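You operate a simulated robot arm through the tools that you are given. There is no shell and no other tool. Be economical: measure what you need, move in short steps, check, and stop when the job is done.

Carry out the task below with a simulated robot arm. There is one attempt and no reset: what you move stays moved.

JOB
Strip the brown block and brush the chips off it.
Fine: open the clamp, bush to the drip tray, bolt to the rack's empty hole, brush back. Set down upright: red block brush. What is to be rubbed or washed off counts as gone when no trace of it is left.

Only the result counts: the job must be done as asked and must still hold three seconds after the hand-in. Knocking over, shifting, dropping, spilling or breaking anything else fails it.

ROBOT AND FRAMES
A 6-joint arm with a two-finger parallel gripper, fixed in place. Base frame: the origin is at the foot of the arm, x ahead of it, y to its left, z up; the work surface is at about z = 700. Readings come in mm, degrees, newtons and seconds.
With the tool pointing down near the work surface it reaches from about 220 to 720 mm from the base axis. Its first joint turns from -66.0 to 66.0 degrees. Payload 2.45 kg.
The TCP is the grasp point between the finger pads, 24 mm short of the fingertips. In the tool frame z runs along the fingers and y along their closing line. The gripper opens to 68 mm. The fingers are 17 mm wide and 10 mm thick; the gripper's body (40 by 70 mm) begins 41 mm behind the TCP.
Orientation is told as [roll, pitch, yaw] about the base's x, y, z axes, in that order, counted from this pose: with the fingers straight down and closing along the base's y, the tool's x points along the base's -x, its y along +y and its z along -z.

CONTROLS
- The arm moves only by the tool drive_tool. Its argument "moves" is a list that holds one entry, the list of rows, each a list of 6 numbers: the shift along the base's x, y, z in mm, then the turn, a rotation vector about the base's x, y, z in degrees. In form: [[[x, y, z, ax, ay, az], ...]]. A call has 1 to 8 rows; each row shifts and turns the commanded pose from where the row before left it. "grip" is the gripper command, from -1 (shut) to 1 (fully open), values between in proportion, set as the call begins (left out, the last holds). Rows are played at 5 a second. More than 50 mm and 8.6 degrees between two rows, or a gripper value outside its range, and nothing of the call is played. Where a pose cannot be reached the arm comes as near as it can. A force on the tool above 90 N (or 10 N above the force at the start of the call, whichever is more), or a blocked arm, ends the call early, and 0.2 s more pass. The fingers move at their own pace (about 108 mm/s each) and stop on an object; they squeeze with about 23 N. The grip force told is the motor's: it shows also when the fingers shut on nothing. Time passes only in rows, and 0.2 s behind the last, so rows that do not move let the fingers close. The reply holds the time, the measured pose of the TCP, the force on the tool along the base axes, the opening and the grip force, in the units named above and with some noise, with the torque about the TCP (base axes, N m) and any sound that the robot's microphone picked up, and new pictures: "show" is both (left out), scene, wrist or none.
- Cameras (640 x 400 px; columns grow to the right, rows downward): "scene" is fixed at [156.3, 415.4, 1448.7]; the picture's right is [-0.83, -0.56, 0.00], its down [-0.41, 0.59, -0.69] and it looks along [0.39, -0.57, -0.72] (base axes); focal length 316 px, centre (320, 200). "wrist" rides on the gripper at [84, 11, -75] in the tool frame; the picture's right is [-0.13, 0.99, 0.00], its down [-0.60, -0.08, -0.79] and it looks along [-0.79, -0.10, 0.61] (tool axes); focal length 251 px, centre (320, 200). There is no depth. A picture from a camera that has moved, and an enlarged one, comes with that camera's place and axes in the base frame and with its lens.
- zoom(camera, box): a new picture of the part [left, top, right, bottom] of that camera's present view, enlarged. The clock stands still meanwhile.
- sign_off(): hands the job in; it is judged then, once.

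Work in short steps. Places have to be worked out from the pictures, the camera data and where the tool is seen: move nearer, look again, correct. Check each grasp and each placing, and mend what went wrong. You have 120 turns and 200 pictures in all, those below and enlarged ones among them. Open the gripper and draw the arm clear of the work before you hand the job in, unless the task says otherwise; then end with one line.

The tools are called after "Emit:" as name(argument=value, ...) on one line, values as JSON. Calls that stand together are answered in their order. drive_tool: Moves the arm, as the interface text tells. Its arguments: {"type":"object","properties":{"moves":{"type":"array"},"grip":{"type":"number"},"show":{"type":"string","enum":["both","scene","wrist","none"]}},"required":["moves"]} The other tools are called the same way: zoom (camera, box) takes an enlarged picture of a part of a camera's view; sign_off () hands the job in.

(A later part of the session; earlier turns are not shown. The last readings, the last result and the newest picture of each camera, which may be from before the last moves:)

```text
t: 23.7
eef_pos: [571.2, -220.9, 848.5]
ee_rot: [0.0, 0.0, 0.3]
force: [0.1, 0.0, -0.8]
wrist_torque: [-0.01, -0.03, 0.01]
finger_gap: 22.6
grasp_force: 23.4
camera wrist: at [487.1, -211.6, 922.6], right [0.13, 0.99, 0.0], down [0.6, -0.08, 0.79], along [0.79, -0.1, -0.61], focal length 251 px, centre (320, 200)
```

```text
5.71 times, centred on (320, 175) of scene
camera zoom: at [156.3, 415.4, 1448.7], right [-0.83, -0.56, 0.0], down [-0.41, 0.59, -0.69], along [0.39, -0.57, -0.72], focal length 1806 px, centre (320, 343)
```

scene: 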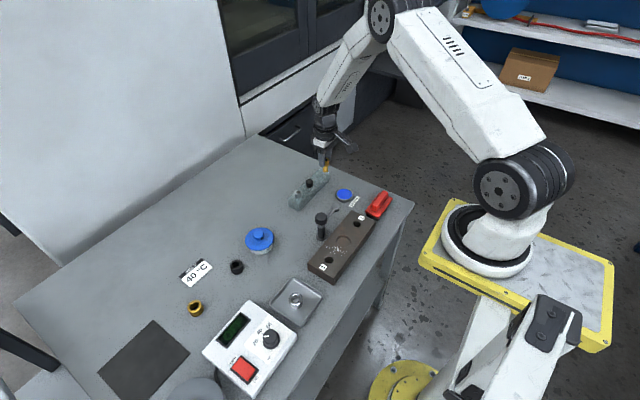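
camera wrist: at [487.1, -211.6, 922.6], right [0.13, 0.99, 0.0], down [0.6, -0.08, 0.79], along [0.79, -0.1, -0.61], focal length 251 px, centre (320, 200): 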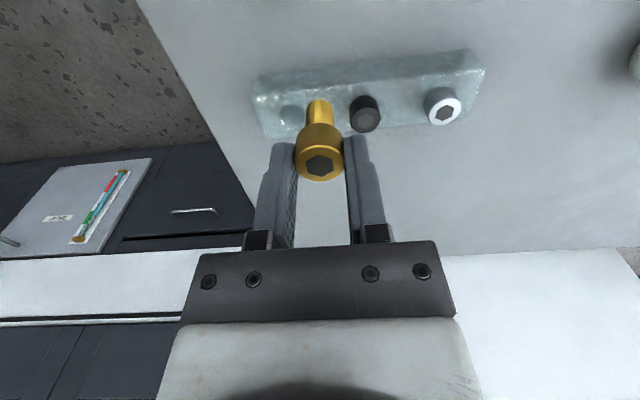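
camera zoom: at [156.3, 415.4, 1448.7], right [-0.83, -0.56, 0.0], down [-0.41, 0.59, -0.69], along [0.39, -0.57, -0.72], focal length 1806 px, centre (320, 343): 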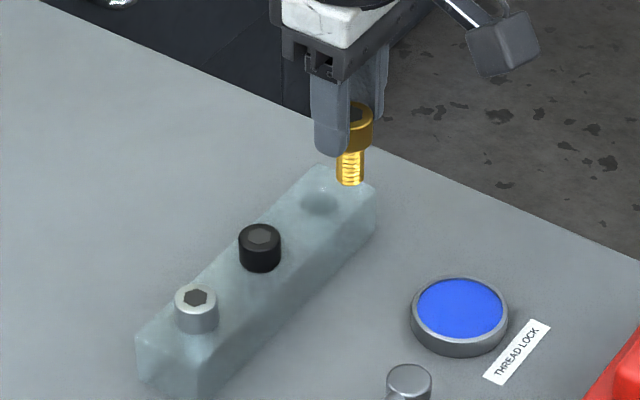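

Triangulation gives the hole at (613,-251,728); bolt tip hangs ≈65 mm under the TCP. I move over the hole with the tip ~15 mm above.

Emit:
drive_tool(moves=[[[22, -15, -14, 0, 0, 0], [21, -15, -14, 0, 0, 0], [0, 0, -12, 0, 0, 0], [0, 0, 0, 0, 0, 0]]], show="both")

Emit:
zoom(camera="wrist", box=[240, 60, 400, 190])

Emit:
zoom(camera="scene", box=[290, 150, 350, 210])

```text
t: 24.7
eef_pos: [610.5, -251.9, 806.2]
ee_rot: [0.0, -0.1, 0.2]
force: [0.0, -1.1, -1.5]
wrist_torque: [-0.01, 0.01, -0.03]
finger_gap: 22.6
grasp_force: 23.0
camera wrist: at [527.8, -242.4, 880.8], right [0.13, 0.99, 0.0], down [0.6, -0.08, 0.79], along [0.79, -0.1, -0.61], focal length 251 px, centre (320, 200)
```

scene: 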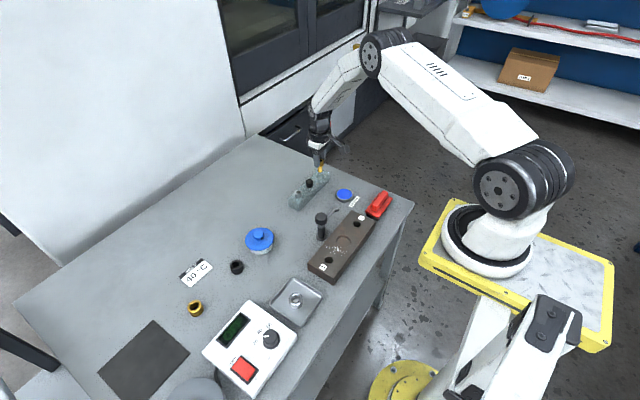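
wrist: 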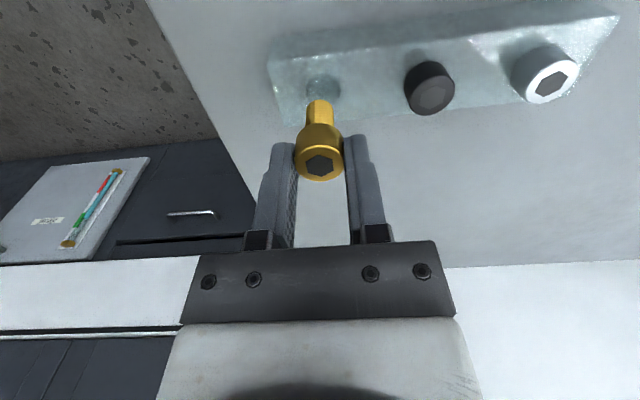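

```text
3.08 times, centred on (320, 125) of wrist
camera zoom: at [527.8, -242.4, 880.8], right [0.13, 0.99, 0.0], down [0.6, -0.08, 0.79], along [0.79, -0.1, -0.61], focal length 774 px, centre (320, 431)
```

zoom: 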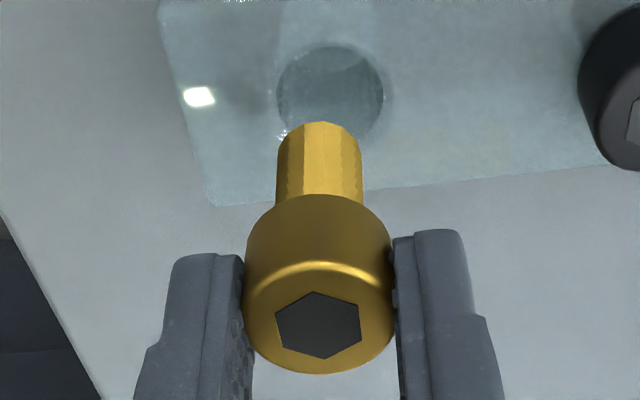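

```text
6.67 times, centred on (320, 180) of scene
camera zoom: at [156.3, 415.3, 1448.7], right [-0.83, -0.56, 0.0], down [-0.41, 0.59, -0.69], along [0.39, -0.57, -0.72], focal length 2107 px, centre (320, 333)
```

zoom: 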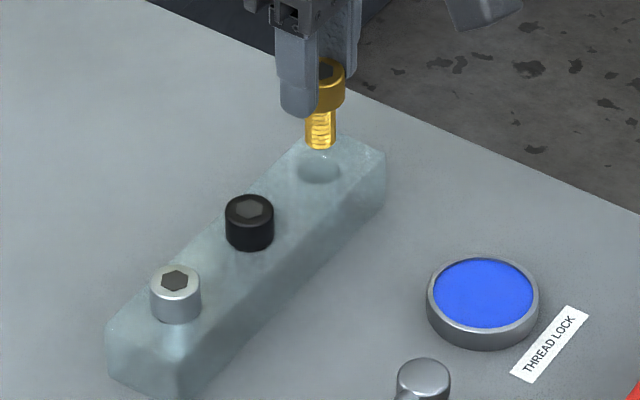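

Hole is about 2 mm to +y of the bolt axis. I correct and lower to enter the hole.

Emit:
drive_tool(moves=[[[0.5, 1.6, -8, 0, 0, 0], [0, 0, -8, 0, 0, 0], [0, 0, -6, 0, 0, 0]]], show="wrist")

Emit:
zoom(camera="wrist", box=[240, 60, 400, 190])

Emit:
zoom(camera="scene", box=[290, 150, 350, 210])

```text
t: 25.5
eef_pos: [611.9, -251.5, 783.6]
ee_rot: [0.0, 0.0, 0.2]
force: [-0.5, 0.9, -0.2]
wrist_torque: [-0.02, 0.0, 0.0]
finger_gap: 22.8
grasp_force: 22.9
camera wrist: at [528.4, -242.3, 858.6], right [0.13, 0.99, 0.0], down [0.6, -0.08, 0.79], along [0.79, -0.1, -0.61], focal length 251 px, centre (320, 200)
```

wrist: 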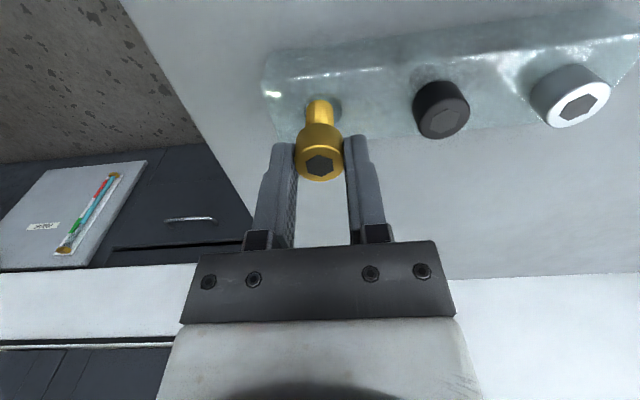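

```text
3.08 times, centred on (320, 125) of wrist
camera zoom: at [528.4, -242.3, 858.6], right [0.13, 0.99, 0.0], down [0.6, -0.08, 0.79], along [0.79, -0.1, -0.61], focal length 774 px, centre (320, 431)
```

zoom: 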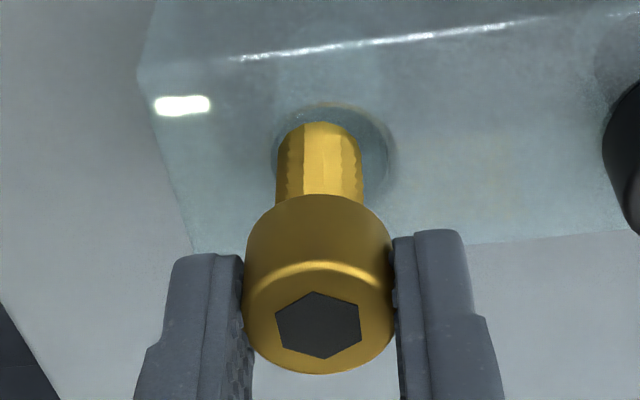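

```text
6.67 times, centred on (320, 180) of scene
camera zoom: at [156.3, 415.3, 1448.7], right [-0.83, -0.56, 0.0], down [-0.41, 0.59, -0.69], along [0.39, -0.57, -0.72], focal length 2107 px, centre (320, 333)
```

zoom: 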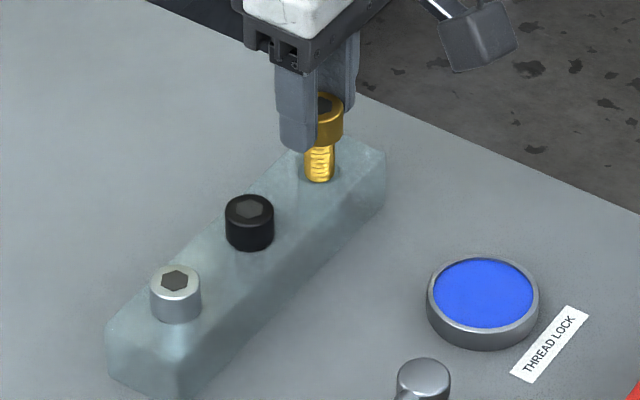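

Still centred slightly off (hole ~2 mm to +y) but free of contact; I correct y and continue lowering.

Emit:
drive_tool(moves=[[[0, 2, 0, 0, 0, 0], [0, 0, -8, 0, 0, 0], [0, 0, -8, 0, 0, 0], [0, 0, -6, 0, 0, 0]]], show="wrist")

Emit:
zoom(camera="wrist", box=[240, 60, 400, 190])

```text
t: 26.5
eef_pos: [610.8, -249.9, 764.7]
ee_rot: [0.0, -0.2, 0.1]
force: [1.1, -0.2, -1.4]
wrist_torque: [0.01, -0.03, 0.02]
finger_gap: 23.1
grasp_force: 22.8
camera wrist: at [526.7, -240.5, 838.8], right [0.13, 0.99, 0.0], down [0.6, -0.08, 0.79], along [0.79, -0.1, -0.61], focal length 251 px, centre (320, 200)
```

wrist: 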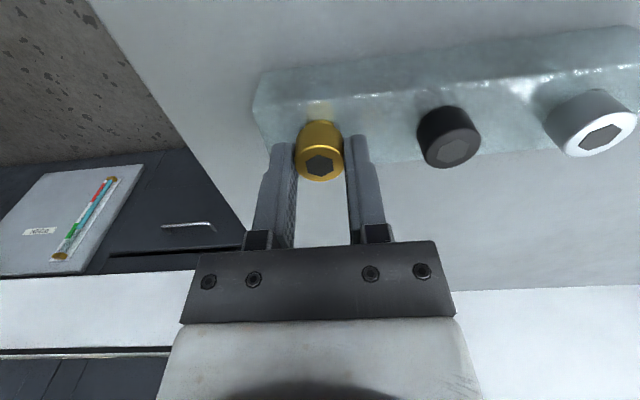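

```text
3.08 times, centred on (320, 125) of wrist
camera zoom: at [526.7, -240.5, 838.8], right [0.13, 0.99, 0.0], down [0.6, -0.08, 0.79], along [0.79, -0.1, -0.61], focal length 774 px, centre (320, 431)
```

zoom: 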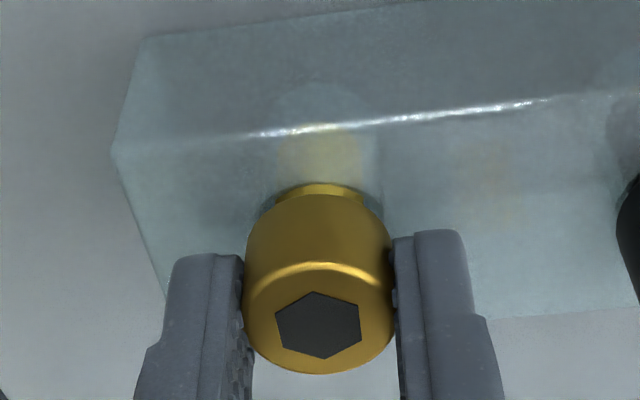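

The shank is inside the hole and centred. I lower the last millimetres until contact.

Emit:
drive_tool(moves=[[[0, 0, -3, 0, 0, 0], [0, 0, -2, 0, 0, 0], [0, 0, -1.5, 0, 0, 0]]], show="none")

```text
t: 27.3
eef_pos: [612.1, -249.9, 759.6]
ee_rot: [0.0, -0.2, 0.2]
force: [-14.8, 6.3, 44.4]
wrist_torque: [0.48, 0.6, 0.04]
finger_gap: 22.8
grasp_force: 22.7
```

Contact at z≈759.6. I check whether the head is seated.

Emit:
zoom(camera="wrist", box=[240, 60, 400, 190])

Emit:
zoom(camera="scene", box=[290, 150, 350, 210])

```text
3.08 times, centred on (320, 125) of wrist
camera zoom: at [528.2, -240.5, 834.3], right [0.13, 0.99, 0.0], down [0.6, -0.08, 0.8], along [0.79, -0.1, -0.61], focal length 774 px, centre (320, 431)
```

zoom: 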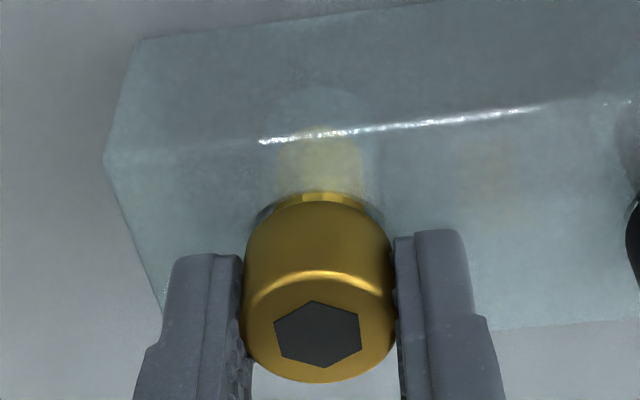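

```text
6.67 times, centred on (320, 180) of scene
camera zoom: at [155.0, 415.8, 1448.7], right [-0.83, -0.56, 0.0], down [-0.41, 0.59, -0.7], along [0.39, -0.57, -0.72], focal length 2107 px, centre (320, 333)
```

zoom: 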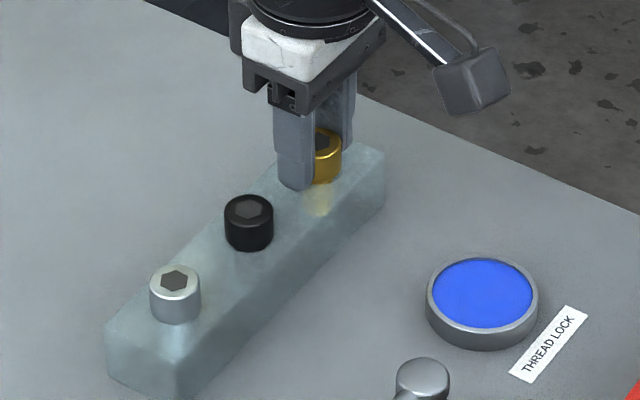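

The bolt pushed up slightly in the fingers; a thin bit of shank is still visible. I release pressure, open partly and see how it settles.

Emit:
drive_tool(moves=[[[0, 0, 1.5, 0, 0, 0], [0, 0, 0, 0, 0, 0]]], show="none")

Emit:
drive_tool(moves=[[[0, 0, 0, 0, 0, 0], [0, 0, 0, 0, 0, 0]]], grip=0.0, show="wrist")

Emit:
zoom(camera="wrist", box=[240, 60, 400, 190])

```text
t: 27.9
eef_pos: [612.4, -250.5, 759.8]
ee_rot: [-0.2, -0.4, 0.2]
force: [-8.9, 1.0, 35.5]
wrist_torque: [0.52, 0.5, 0.14]
finger_gap: 22.6
grasp_force: 23.3
```

```text
t: 28.5
eef_pos: [611.9, -251.4, 760.8]
ee_rot: [-0.2, -0.4, 0.1]
force: [-6.2, -13.1, 30.9]
wrist_torque: [0.25, 0.39, 0.22]
finger_gap: 24.7
grasp_force: 0.1
camera wrist: at [528.0, -241.0, 834.1], right [0.13, 0.99, 0.0], down [0.6, -0.07, 0.8], along [0.79, -0.1, -0.6], focal length 251 px, centre (320, 200)
```

wrist: 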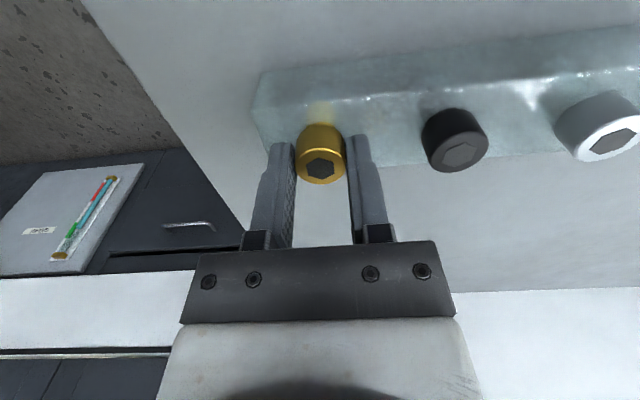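

```text
3.08 times, centred on (320, 125) of wrist
camera zoom: at [528.0, -241.0, 834.1], right [0.13, 0.99, 0.0], down [0.6, -0.07, 0.8], along [0.79, -0.1, -0.6], focal length 774 px, centre (320, 431)
```

zoom: 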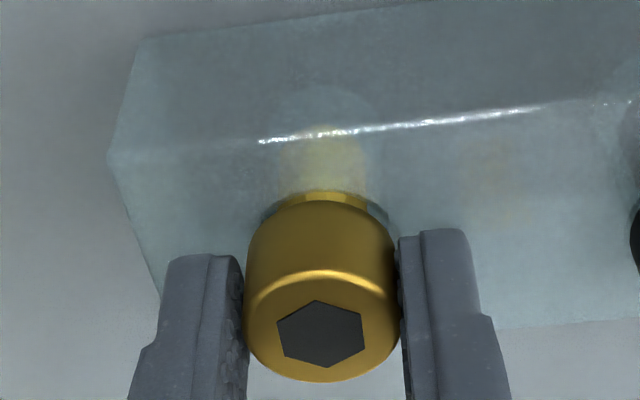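

The upward force persists with the grip open, so the fingertips themselves rest on the rack. I raise a little and look.

Emit:
drive_tool(moves=[[[0, 0, 3, 0, 0, 0], [0, 0, 0, 0, 0, 0]]], grip=0.2, show="wrist")

Emit:
zoom(camera="wrist", box=[240, 60, 400, 190])

```text
t: 29.1
eef_pos: [611.7, -248.1, 759.2]
ee_rot: [0.0, 0.1, 0.2]
force: [2.5, 5.2, 12.5]
wrist_torque: [-0.16, -0.05, -0.1]
finger_gap: 36.7
grasp_force: 0.0
camera wrist: at [527.8, -237.8, 834.6], right [0.13, 0.99, 0.0], down [0.6, -0.08, 0.79], along [0.79, -0.1, -0.61], focal length 251 px, centre (320, 200)
```

wrist: 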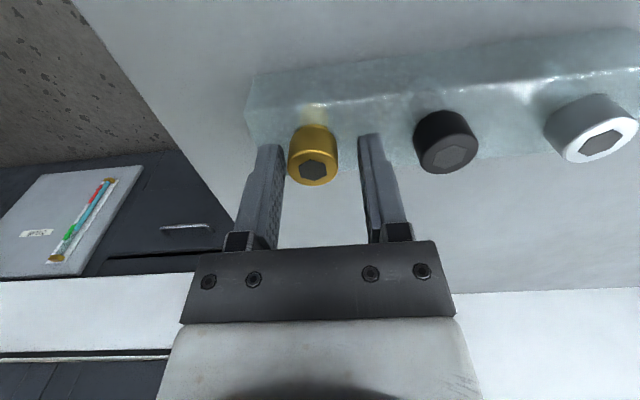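

```text
3.08 times, centred on (320, 125) of wrist
camera zoom: at [527.8, -237.8, 834.6], right [0.13, 0.99, 0.0], down [0.6, -0.08, 0.79], along [0.79, -0.1, -0.61], focal length 774 px, centre (320, 431)
```

zoom: 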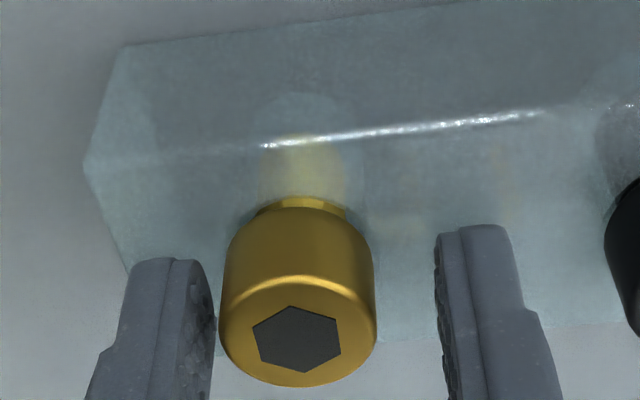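

The bolt stands free in the hole. I rise clear and inspect.

Emit:
drive_tool(moves=[[[0, -3, 5, 0, 0, 0], [0, 0, 35, 0, 0, 0], [-20, 0, 40, 0, 0, 0]]], show="wrist")

Emit:
zoom(camera="wrist", box=[240, 40, 460, 180])

Emit:
zoom(camera="scene", box=[280, 155, 340, 215])

```text
t: 29.9
eef_pos: [591.2, -254.4, 840.8]
ee_rot: [-0.1, 0.1, 0.2]
force: [-0.4, 0.5, 0.3]
wrist_torque: [-0.02, 0.04, 0.02]
finger_gap: 40.7
grasp_force: 0.0
camera wrist: at [507.7, -245.4, 915.8], right [0.13, 0.99, 0.0], down [0.6, -0.08, 0.79], along [0.79, -0.1, -0.61], focal length 251 px, centre (320, 200)
```

wrist: 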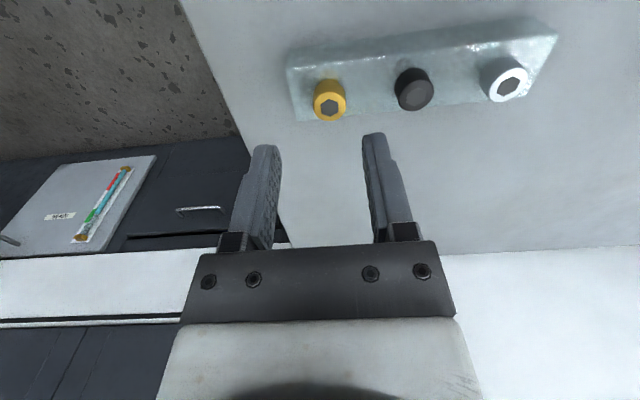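

```text
2.86 times, centred on (350, 110) of wrist
camera zoom: at [507.7, -245.4, 915.8], right [0.13, 0.99, 0.0], down [0.6, -0.08, 0.79], along [0.79, -0.1, -0.61], focal length 718 px, centre (234, 457)
```

zoom: 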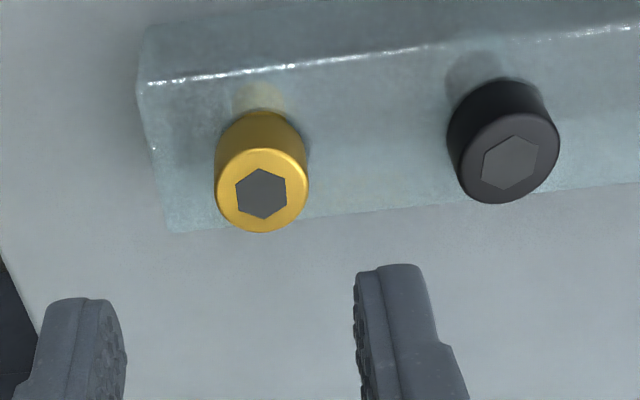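

```text
6.67 times, centred on (310, 185) of scene
camera zoom: at [156.3, 415.4, 1448.7], right [-0.83, -0.56, 0.0], down [-0.41, 0.59, -0.69], along [0.39, -0.57, -0.72], focal length 2107 px, centre (387, 300)
```

zoom: 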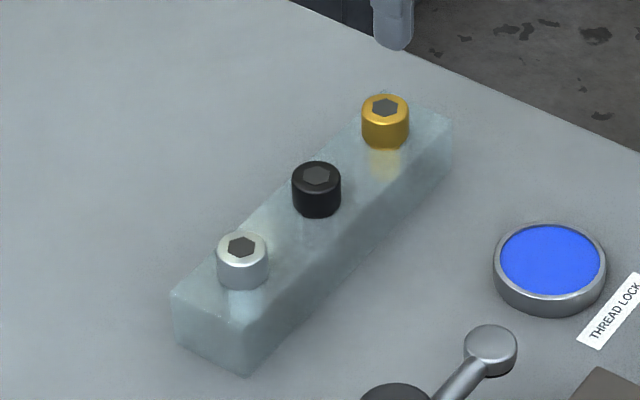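

The bolt is seated flush and the rack has not moved. Next I move over the red brush to look at it.

Emit:
drive_tool(moves=[[[-45, 0, 10, 0, 0, 0], [-45, 0, 10, 0, 0, 0], [-45, 0, 0, 0, 0, 0], [-45, 0, 0, 0, 0, 0], [-20, 0, 0, 0, 0, 0]]], grip=1, show="both")

Emit:
zoom(camera="wrist", box=[220, 0, 440, 140])

Emit:
zoom(camera="scene", box=[330, 170, 430, 270])

```text
t: 31.1
eef_pos: [388.4, -253.0, 860.3]
ee_rot: [0.0, -0.2, 0.3]
force: [0.6, -0.2, -0.4]
wrist_torque: [0.04, -0.01, 0.0]
finger_gap: 67.9
grasp_force: 0.0
camera wrist: at [305.1, -242.9, 935.8], right [0.13, 0.99, 0.0], down [0.6, -0.08, 0.79], along [0.79, -0.1, -0.61], focal length 251 px, centre (320, 200)
```

scene: 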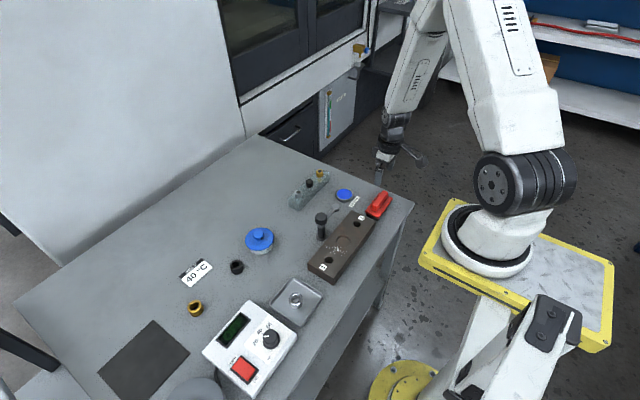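
wrist: 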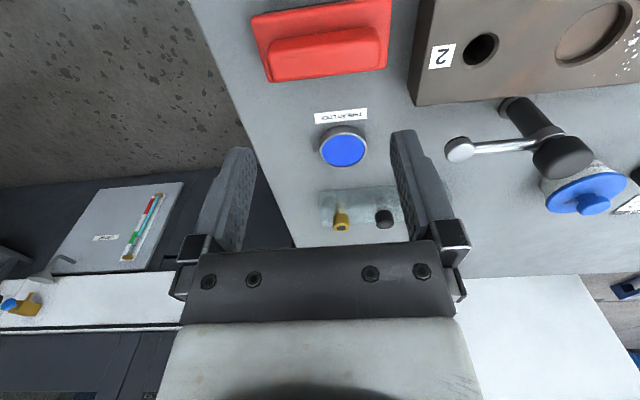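

```text
2.86 times, centred on (330, 70) of wrist
camera zoom: at [305.1, -242.9, 935.8], right [0.13, 0.99, 0.0], down [0.6, -0.08, 0.79], along [0.79, -0.1, -0.61], focal length 718 px, centre (291, 571)
```

zoom: 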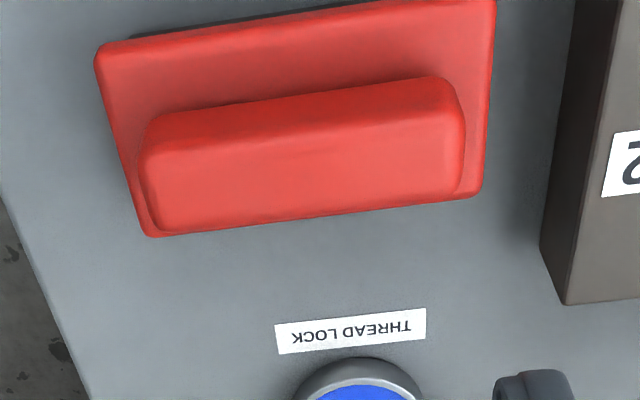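

```text
4.00 times, centred on (380, 220) of scene
camera zoom: at [156.2, 415.4, 1448.7], right [-0.83, -0.56, 0.0], down [-0.41, 0.59, -0.69], along [0.39, -0.57, -0.72], focal length 1264 px, centre (80, 120)
```

zoom: 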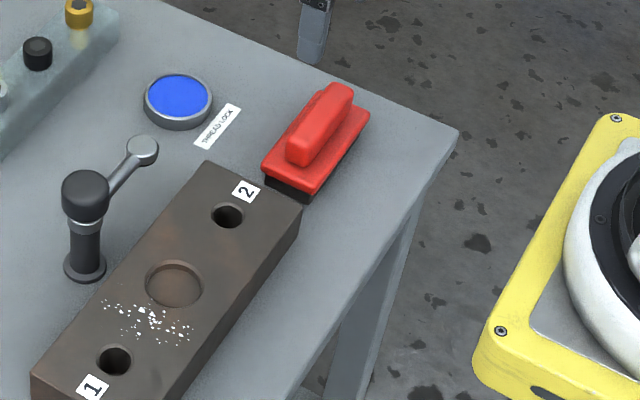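

The brush handle runs along y, centred about (382,-249), top z≈745. I rotate the gripper 90° to close along x.

Emit:
drive_tool(moves=[[[-6, 4, 0, 0, 0, 8.2], [0, 0, 0, 0, 0, 8.2], [0, 0, 0, 0, 0, 8.2], [0, 0, 0, 0, 0, 8.2], [0, 0, 0, 0, 0, 8.2], [0, 0, 0, 0, 0, 8.2], [0, 0, 0, 0, 0, 8.2]]], show="none")

Emit:
drive_tool(moves=[[[0, 0, -15, 0, 0, 8.2], [0, 0, -15, 0, 0, 8.2], [0, 0, -10, 0, 0, 8.2], [0, 0, 0, 0, 0, 7.7], [0, 0, 0, 0, 0, 0]]], show="both")

Emit:
zoom(camera="wrist", box=[220, 0, 440, 140])

Emit:
zoom(camera="scene", box=[330, 150, 430, 250])

```text
t: 32.7
eef_pos: [385.8, -249.1, 862.2]
ee_rot: [0.0, -0.1, 57.7]
force: [-0.3, -0.1, 0.1]
wrist_torque: [0.02, 0.01, -0.01]
finger_gap: 68.1
grasp_force: 0.0
```

```text
t: 33.9
eef_pos: [385.2, -247.7, 820.6]
ee_rot: [0.0, 0.0, 90.1]
force: [0.3, 0.3, -0.7]
wrist_torque: [0.0, 0.0, 0.02]
finger_gap: 68.0
grasp_force: 0.1
camera wrist: at [374.7, -332.8, 895.4], right [-0.99, 0.13, 0.0], down [0.08, 0.6, 0.79], along [0.1, 0.79, -0.61], focal length 251 px, centre (320, 200)
```

scene: 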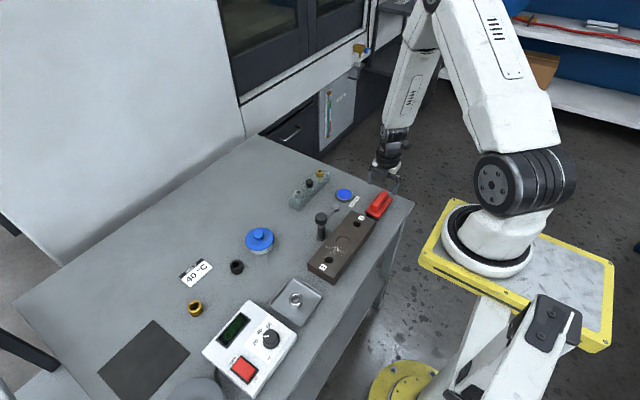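
wrist: 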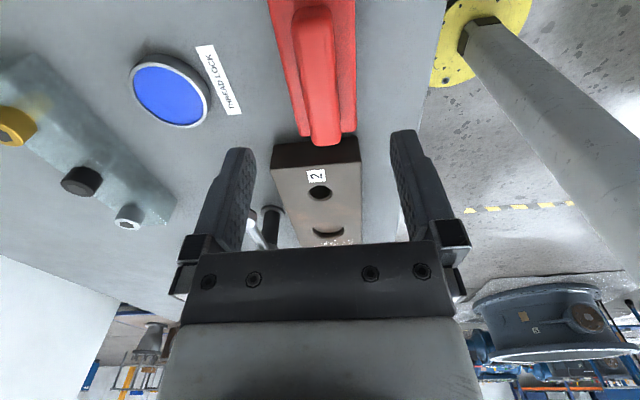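

```text
2.86 times, centred on (330, 70) of wrist
camera zoom: at [374.7, -332.8, 895.4], right [-0.99, 0.13, 0.0], down [0.08, 0.6, 0.79], along [0.1, 0.79, -0.61], focal length 718 px, centre (291, 571)
```

zoom: 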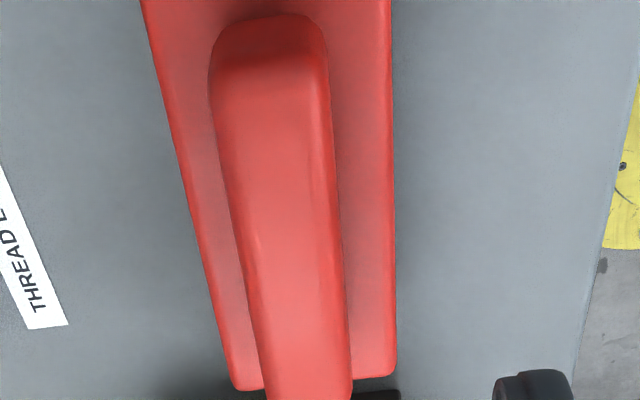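

```text
4.00 times, centred on (380, 200) of scene
camera zoom: at [156.3, 415.4, 1448.7], right [-0.83, -0.56, 0.0], down [-0.41, 0.59, -0.69], along [0.39, -0.57, -0.72], focal length 1264 px, centre (80, 200)
```

zoom: 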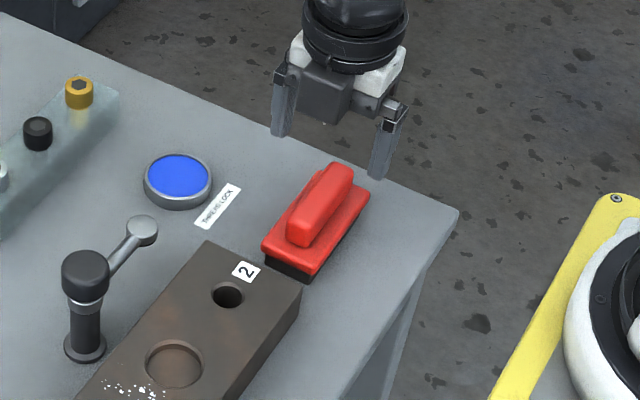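

Handle centre (385,-249), width ≈24 mm: the tool is right above. I descend to z≈752 in two steps and close.

Emit:
drive_tool(moves=[[[0, 0, -40, 0, 0, 0], [0, -1, -20, 0, 0, 0], [0, 0, -8, 0, 0, 0], [0, 0, 0, 0, 0, 0]]], show="wrist")

```text
t: 34.9
eef_pos: [384.4, -250.7, 753.5]
ee_rot: [-0.1, -0.1, 89.9]
force: [0.1, 0.2, -0.1]
wrist_torque: [-0.01, 0.01, 0.0]
finger_gap: 68.2
grasp_force: 0.0
camera wrist: at [373.6, -335.1, 827.9], right [-0.99, 0.13, 0.0], down [0.08, 0.6, 0.79], along [0.1, 0.79, -0.61], focal length 251 px, centre (320, 200)
```

wrist: 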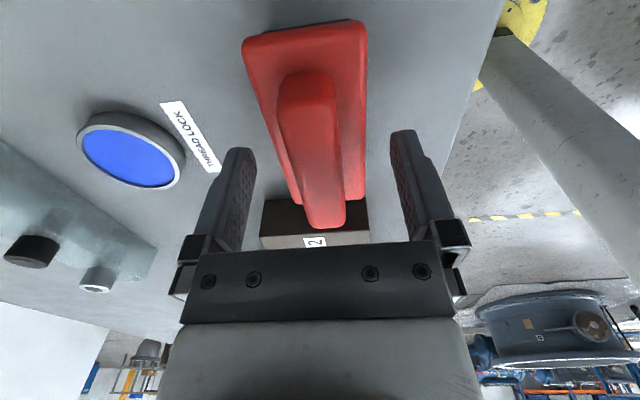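

Fingers straddle the handle. I lower 3 mm more and close.

Emit:
drive_tool(moves=[[[0, 0, -3, 0, 0, 0], [0, 0, 0, 0, 0, 0]]], show="none")

Emit:
drive_tool(moves=[[[0, 0, 0, 0, 0, 0], [0, 0, 0, 0, 0, 0], [0, 0, 0, 0, 0, 0]]], grip=-1, show="wrist")

```text
t: 35.5
eef_pos: [384.7, -249.4, 750.2]
ee_rot: [0.0, 0.1, 90.0]
force: [0.2, -0.7, 0.2]
wrist_torque: [-0.05, 0.0, -0.01]
finger_gap: 67.9
grasp_force: 0.1
```

```text
t: 36.3
eef_pos: [385.1, -248.9, 750.2]
ee_rot: [0.0, -0.1, 89.9]
force: [0.8, -0.2, 0.7]
wrist_torque: [-0.03, 0.02, 0.02]
finger_gap: 47.5
grasp_force: 23.2
camera wrist: at [373.5, -334.6, 824.9], right [-0.99, 0.13, 0.0], down [0.08, 0.6, 0.79], along [0.1, 0.79, -0.61], focal length 251 px, centre (320, 200)
```

wrist: 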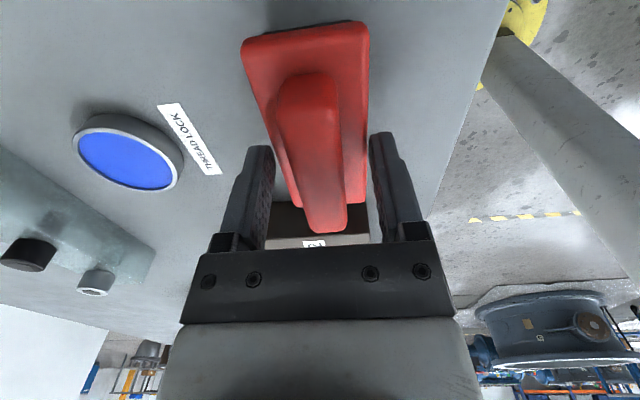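

The fingers stopped at 47.5 mm: they hold the base plate, not the handle. I open, rise 9 mm and close again.

Emit:
drive_tool(moves=[[[0, 0, 0, 0, 0, 0], [0, 0, 0, 0, 0, 0], [0, 0, 9, 0, 0, 0], [0, 0, 0, 0, 0, 0]]], grip=1, show="none")

Emit:
drive_tool(moves=[[[0, 0, 0, 0, 0, 0], [0, 0, 0, 0, 0, 0], [0, 0, 0, 0, 0, 0]]], grip=-1, show="wrist")

```text
t: 37.3
eef_pos: [383.8, -249.5, 759.8]
ee_rot: [0.0, -0.1, 89.8]
force: [-0.2, -0.4, 0.5]
wrist_torque: [0.03, -0.02, -0.03]
finger_gap: 68.2
grasp_force: 0.0
```

```text
t: 38.1
eef_pos: [384.0, -248.8, 758.7]
ee_rot: [0.0, 0.0, 89.8]
force: [-0.1, 0.4, 0.6]
wrist_torque: [-0.05, 0.02, 0.03]
finger_gap: 21.8
grasp_force: 23.1
camera wrist: at [373.4, -334.2, 833.6], right [-0.99, 0.13, 0.0], down [0.08, 0.6, 0.79], along [0.1, 0.79, -0.61], focal length 251 px, centre (320, 200)
```

wrist: 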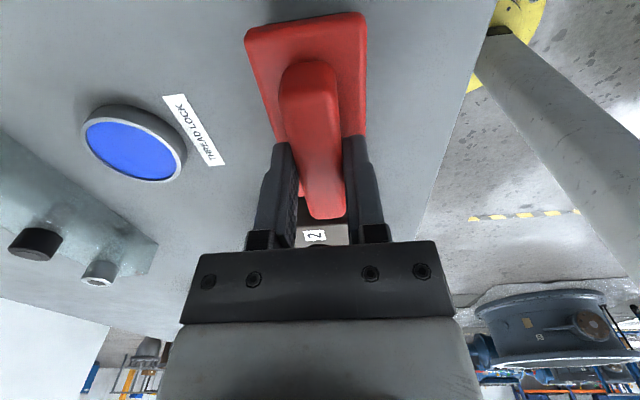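

Handle gripped at 21.8 mm (home: x 384, y -249, z 759). I lift it and check.

Emit:
drive_tool(moves=[[[0, 0, 15, 0, 0, 0], [0, 0, 30, 0, 0, 0], [0, 0, 30, 0, 0, 0]]], show="both")

Emit:
zoom(camera="scene", box=[320, 120, 430, 230])

```text
t: 38.9
eef_pos: [381.9, -248.6, 835.7]
ee_rot: [0.0, -0.1, 89.9]
force: [-1.0, -0.2, -1.0]
wrist_torque: [-0.01, 0.02, -0.02]
finger_gap: 21.7
grasp_force: 23.1
camera wrist: at [372.4, -333.1, 909.2], right [-0.99, 0.13, 0.0], down [0.08, 0.6, 0.79], along [0.1, 0.79, -0.61], focal length 251 px, centre (320, 200)
```

scene: 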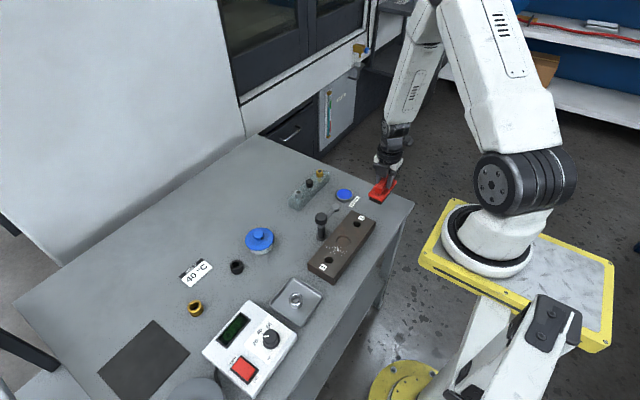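
wrist: 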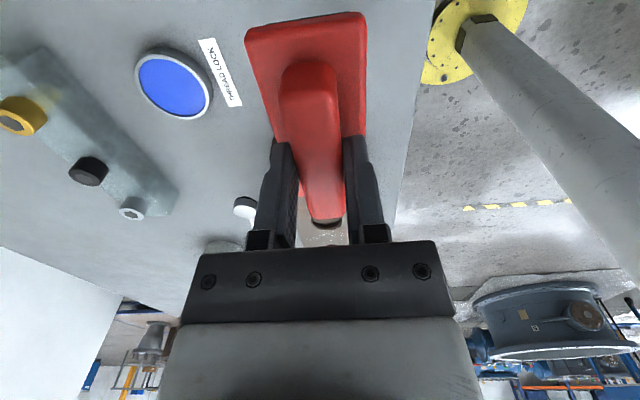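

```text
3.64 times, centred on (375, 175) of scene
camera zoom: at [156.3, 415.3, 1448.7], right [-0.83, -0.56, 0.0], down [-0.41, 0.59, -0.69], along [0.39, -0.57, -0.72], focal length 1149 px, centre (120, 291)
```

zoom: 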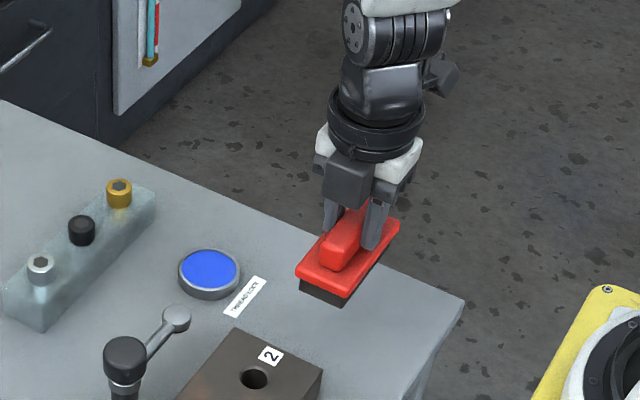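

The brush is held level. I carry it over the chips, centre ≈ (398,-25).

Emit:
drive_tool(moves=[[[3, 45, 0, 0, 0, 0], [3, 45, 0, 0, 0, 0], [3, 45, 0, 0, 0, 0], [3, 45, 0, 0, 0, 0], [4, 43, 0, 0, 0, 0], [0, 0, 0, 0, 0, 0]]], show="both")

Emit:
zoom(camera="scene", box=[290, 180, 400, 290])

```text
t: 40.3
eef_pos: [400.1, -23.8, 835.4]
ee_rot: [0.0, 0.0, 89.9]
force: [0.1, -0.3, -1.6]
wrist_torque: [0.0, 0.02, -0.01]
finger_gap: 21.8
grasp_force: 23.1
camera wrist: at [389.0, -109.2, 908.9], right [-0.99, 0.13, 0.0], down [0.08, 0.6, 0.79], along [0.1, 0.79, -0.61], focal length 251 px, centre (320, 200)
```

scene: 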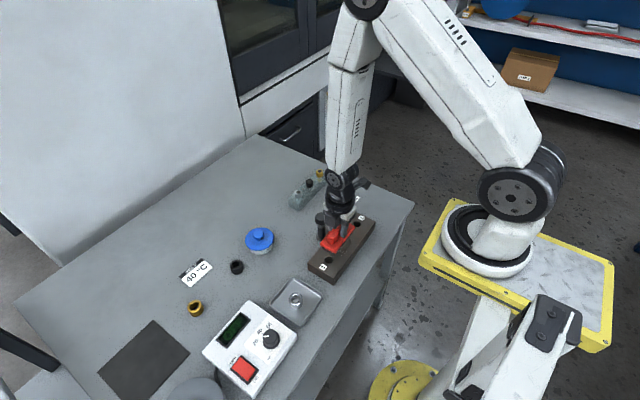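
wrist: 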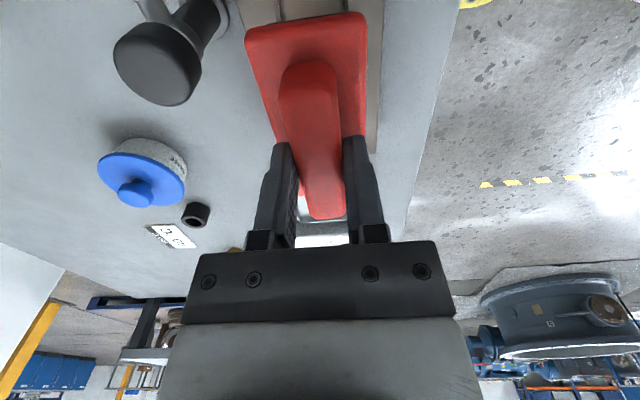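

```text
3.64 times, centred on (345, 235) of scene
camera zoom: at [156.2, 415.4, 1448.7], right [-0.83, -0.56, 0.0], down [-0.41, 0.59, -0.69], along [0.39, -0.57, -0.72], focal length 1149 px, centre (229, 73)
```

zoom: 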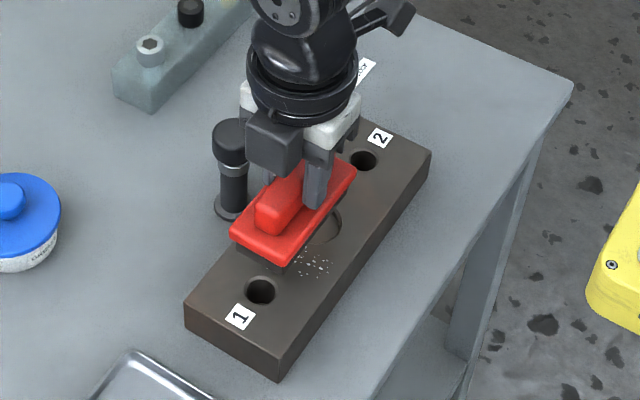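

Brush is above the chips at proper place. I descend toward the block top (contact expected at TCP z≈794).

Emit:
drive_tool(moves=[[[0, 0, -20, 0, 0, 0], [0, 0, -15, 0, 0, 0], [0, 0, -3, 0, 0, 0], [0, 0, -2, 0, 0, 0], [0, 0, -1.5, 0, 0, 0]]], show="none")

```text
t: 41.5
eef_pos: [401.0, -27.1, 793.1]
ee_rot: [0.0, -0.1, 89.9]
force: [-3.5, 2.8, 19.5]
wrist_torque: [0.01, 0.05, 0.02]
finger_gap: 21.8
grasp_force: 23.1
```

Contact with about 20 N. I ease up slightly and stroke along x, back and forth.

Emit:
drive_tool(moves=[[[-9, 0, 0.5, 0, 0, 0], [-12, 0, 0, 0, 0, 0], [-12, 0, 0, 0, 0, 0], [12, 0, 0, 0, 0, 0], [12, 0, 0, 0, 0, 0], [12, 0, 0, 0, 0, 0], [12, 0, 0, 0, 0, 0], [8, 0, 0, 0, 0, 0]]], show="both")

Emit:
zoom(camera="scene", box=[290, 180, 400, 290])

```text
t: 43.3
eef_pos: [426.0, -27.7, 792.9]
ee_rot: [-0.1, 0.0, 89.9]
force: [0.3, 1.0, -1.6]
wrist_torque: [0.0, 0.01, 0.03]
finger_gap: 21.8
grasp_force: 23.3
camera wrist: at [414.3, -112.7, 868.2], right [-0.99, 0.13, 0.0], down [0.08, 0.6, 0.79], along [0.1, 0.79, -0.61], focal length 251 px, centre (320, 200)
```

scene: 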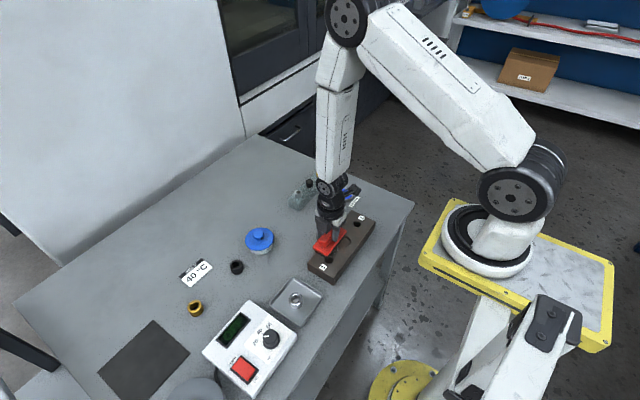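
wrist: 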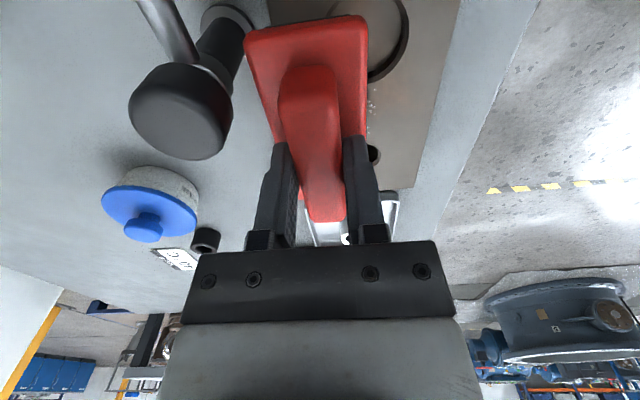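

```text
3.64 times, centred on (345, 235) of scene
camera zoom: at [156.3, 415.4, 1448.7], right [-0.83, -0.56, 0.0], down [-0.41, 0.59, -0.69], along [0.39, -0.57, -0.72], focal length 1149 px, centre (229, 73)
```

zoom: 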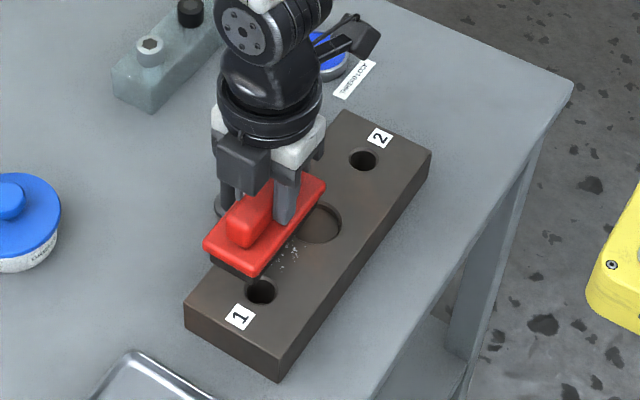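

Chips are fading. The pressure has gone off, so I press ~1 mm more and keep stroking.

Emit:
drive_tool(moves=[[[-12, 0, -1, 0, 0, 0], [-12, 0, 0, 0, 0, 0], [-12, 0, 0, 0, 0, 0], [-12, 0, 0, 0, 0, 0], [-12, 0, 0, 0, 0, 0], [12, 0, 0, 0, 0, 0], [12, 0, 0, 0, 0, 0], [12, 0, 0, 0, 0, 0]]], show="none")

Emit:
drive_tool(moves=[[[12, 0, 0, 0, 0, 0], [12, 0, 0, 0, 0, 0], [-12, 0, 0, 0, 0, 0], [-12, 0, 0, 0, 0, 0], [-12, 0, 0, 0, 0, 0], [-12, 0, 0, 0, 0, 0], [-12, 0, 0, 0, 0, 0]]], show="both")

Emit:
zoom(camera="scene", box=[290, 180, 400, 290])

```text
t: 45.1
eef_pos: [400.2, -26.1, 792.7]
ee_rot: [0.0, -0.1, 90.0]
force: [0.2, -1.0, -1.1]
wrist_torque: [0.01, -0.01, 0.01]
finger_gap: 21.5
grasp_force: 23.4
```

```text
t: 46.7
eef_pos: [363.6, -27.5, 793.3]
ee_rot: [0.0, -0.1, 89.9]
force: [0.1, 0.5, -1.4]
wrist_torque: [0.02, -0.01, 0.0]
finger_gap: 21.8
grasp_force: 23.3
camera wrist: at [352.6, -111.9, 867.9], right [-0.99, 0.13, 0.0], down [0.08, 0.6, 0.79], along [0.1, 0.79, -0.61], focal length 251 px, centre (320, 200)
```

scene: 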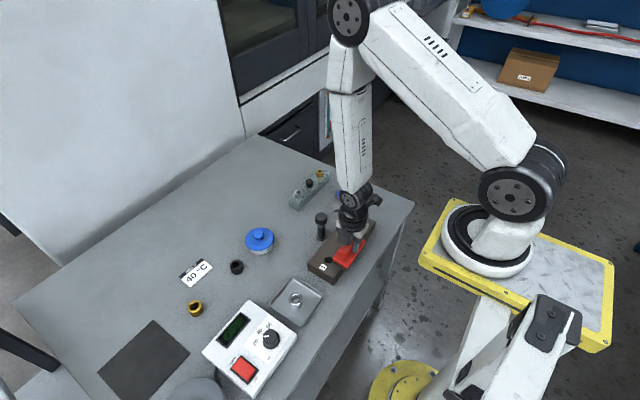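
wrist: 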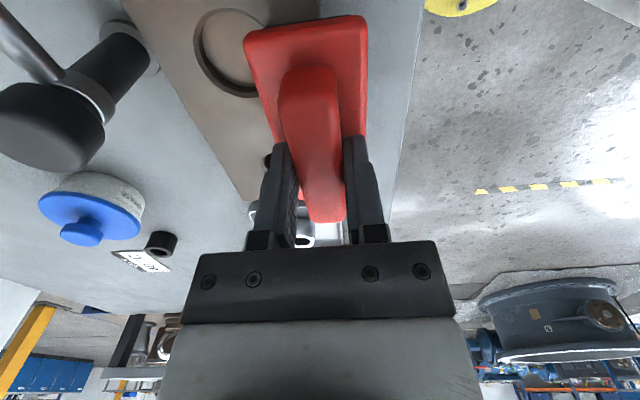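

```text
3.64 times, centred on (345, 235) of scene
camera zoom: at [156.3, 415.4, 1448.7], right [-0.83, -0.56, 0.0], down [-0.41, 0.59, -0.69], along [0.39, -0.57, -0.72], focal length 1149 px, centre (229, 73)
```

zoom: 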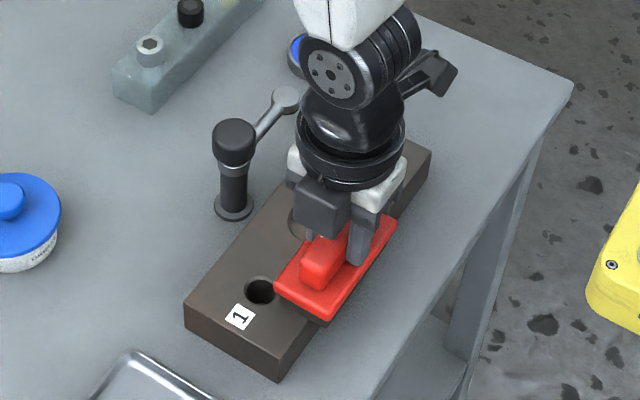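

The far side looks clean. I press slightly more and do another pair of strokes, covering the near side as well.

Emit:
drive_tool(moves=[[[6, 0, -1.2, 0, 0, 0], [12, 0, 0, 0, 0, 0], [12, 0, 0, 0, 0, 0], [12, 0, 0, 0, 0, 0], [12, 0, 0, 0, 0, 0], [8, 0, 0, 0, 0, 0], [-12, 0, 0, 0, 0, 0], [-12, 0, 0, 0, 0, 0]]], show="none")

Emit:
drive_tool(moves=[[[-12, 0, 0, 0, 0, 0], [-12, 0, 0, 0, 0, 0], [-12, 0, 0, 0, 0, 0], [12, 0, 0, 0, 0, 0], [12, 0, 0, 0, 0, 0], [12, 0, 0, 0, 0, 0], [0, 0, 0, 0, 0, 0]]], show="none")

Emit:
drive_tool(moves=[[[0, 0, 40, 0, 0, 0], [-5, -45, 0, 0, 0, 0], [-4, -45, 0, 0, 0, 0], [-3, -45, 0, 0, 0, 0], [-3, -45, 0, 0, 0, 0]]], show="scene")

Emit:
zoom(camera="scene", box=[300, 205, 380, 285])

```text
t: 48.5
eef_pos: [402.4, -27.1, 792.3]
ee_rot: [-0.2, -0.2, 89.9]
force: [-0.4, 0.8, -0.6]
wrist_torque: [0.0, -0.02, 0.04]
finger_gap: 21.8
grasp_force: 22.7
```

```text
t: 50.1
eef_pos: [404.1, -26.1, 790.1]
ee_rot: [-0.1, -0.1, 89.8]
force: [-3.4, -2.2, 19.6]
wrist_torque: [-0.04, 0.1, 0.03]
finger_gap: 21.8
grasp_force: 23.3
```

```text
t: 51.3
eef_pos: [384.7, -206.6, 829.9]
ee_rot: [0.0, -0.2, 89.9]
force: [0.3, -0.7, -0.9]
wrist_torque: [0.02, 0.0, -0.01]
finger_gap: 21.9
grasp_force: 23.2
```

scene: 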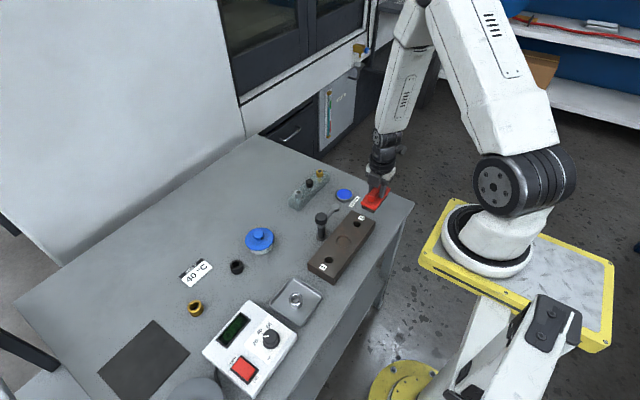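

```text
5.00 times, centred on (340, 245) of scene
camera zoom: at [156.2, 415.4, 1448.7], right [-0.83, -0.56, 0.0], down [-0.41, 0.59, -0.69], along [0.39, -0.57, -0.72], focal length 1580 px, centre (220, -25)
```

zoom: 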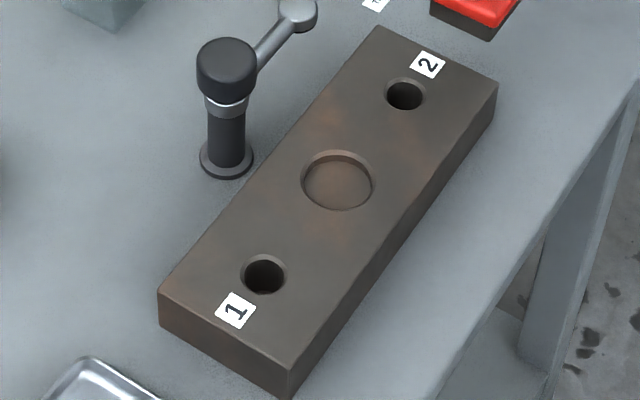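

The block looks clean; I check at higher magnification.

Emit:
zoom(camera="scene", box=[320, 232, 360, 272])

```text
10.00 times, centred on (340, 252) of scene
camera zoom: at [156.2, 415.4, 1448.7], right [-0.83, -0.56, 0.0], down [-0.41, 0.59, -0.69], along [0.39, -0.57, -0.72], focal length 3160 px, centre (120, -320)
```

zoom: 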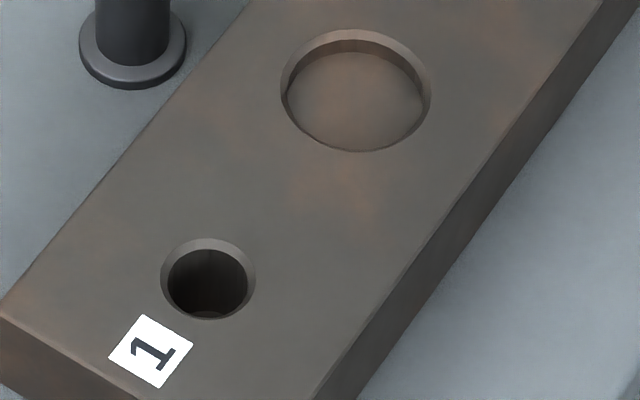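

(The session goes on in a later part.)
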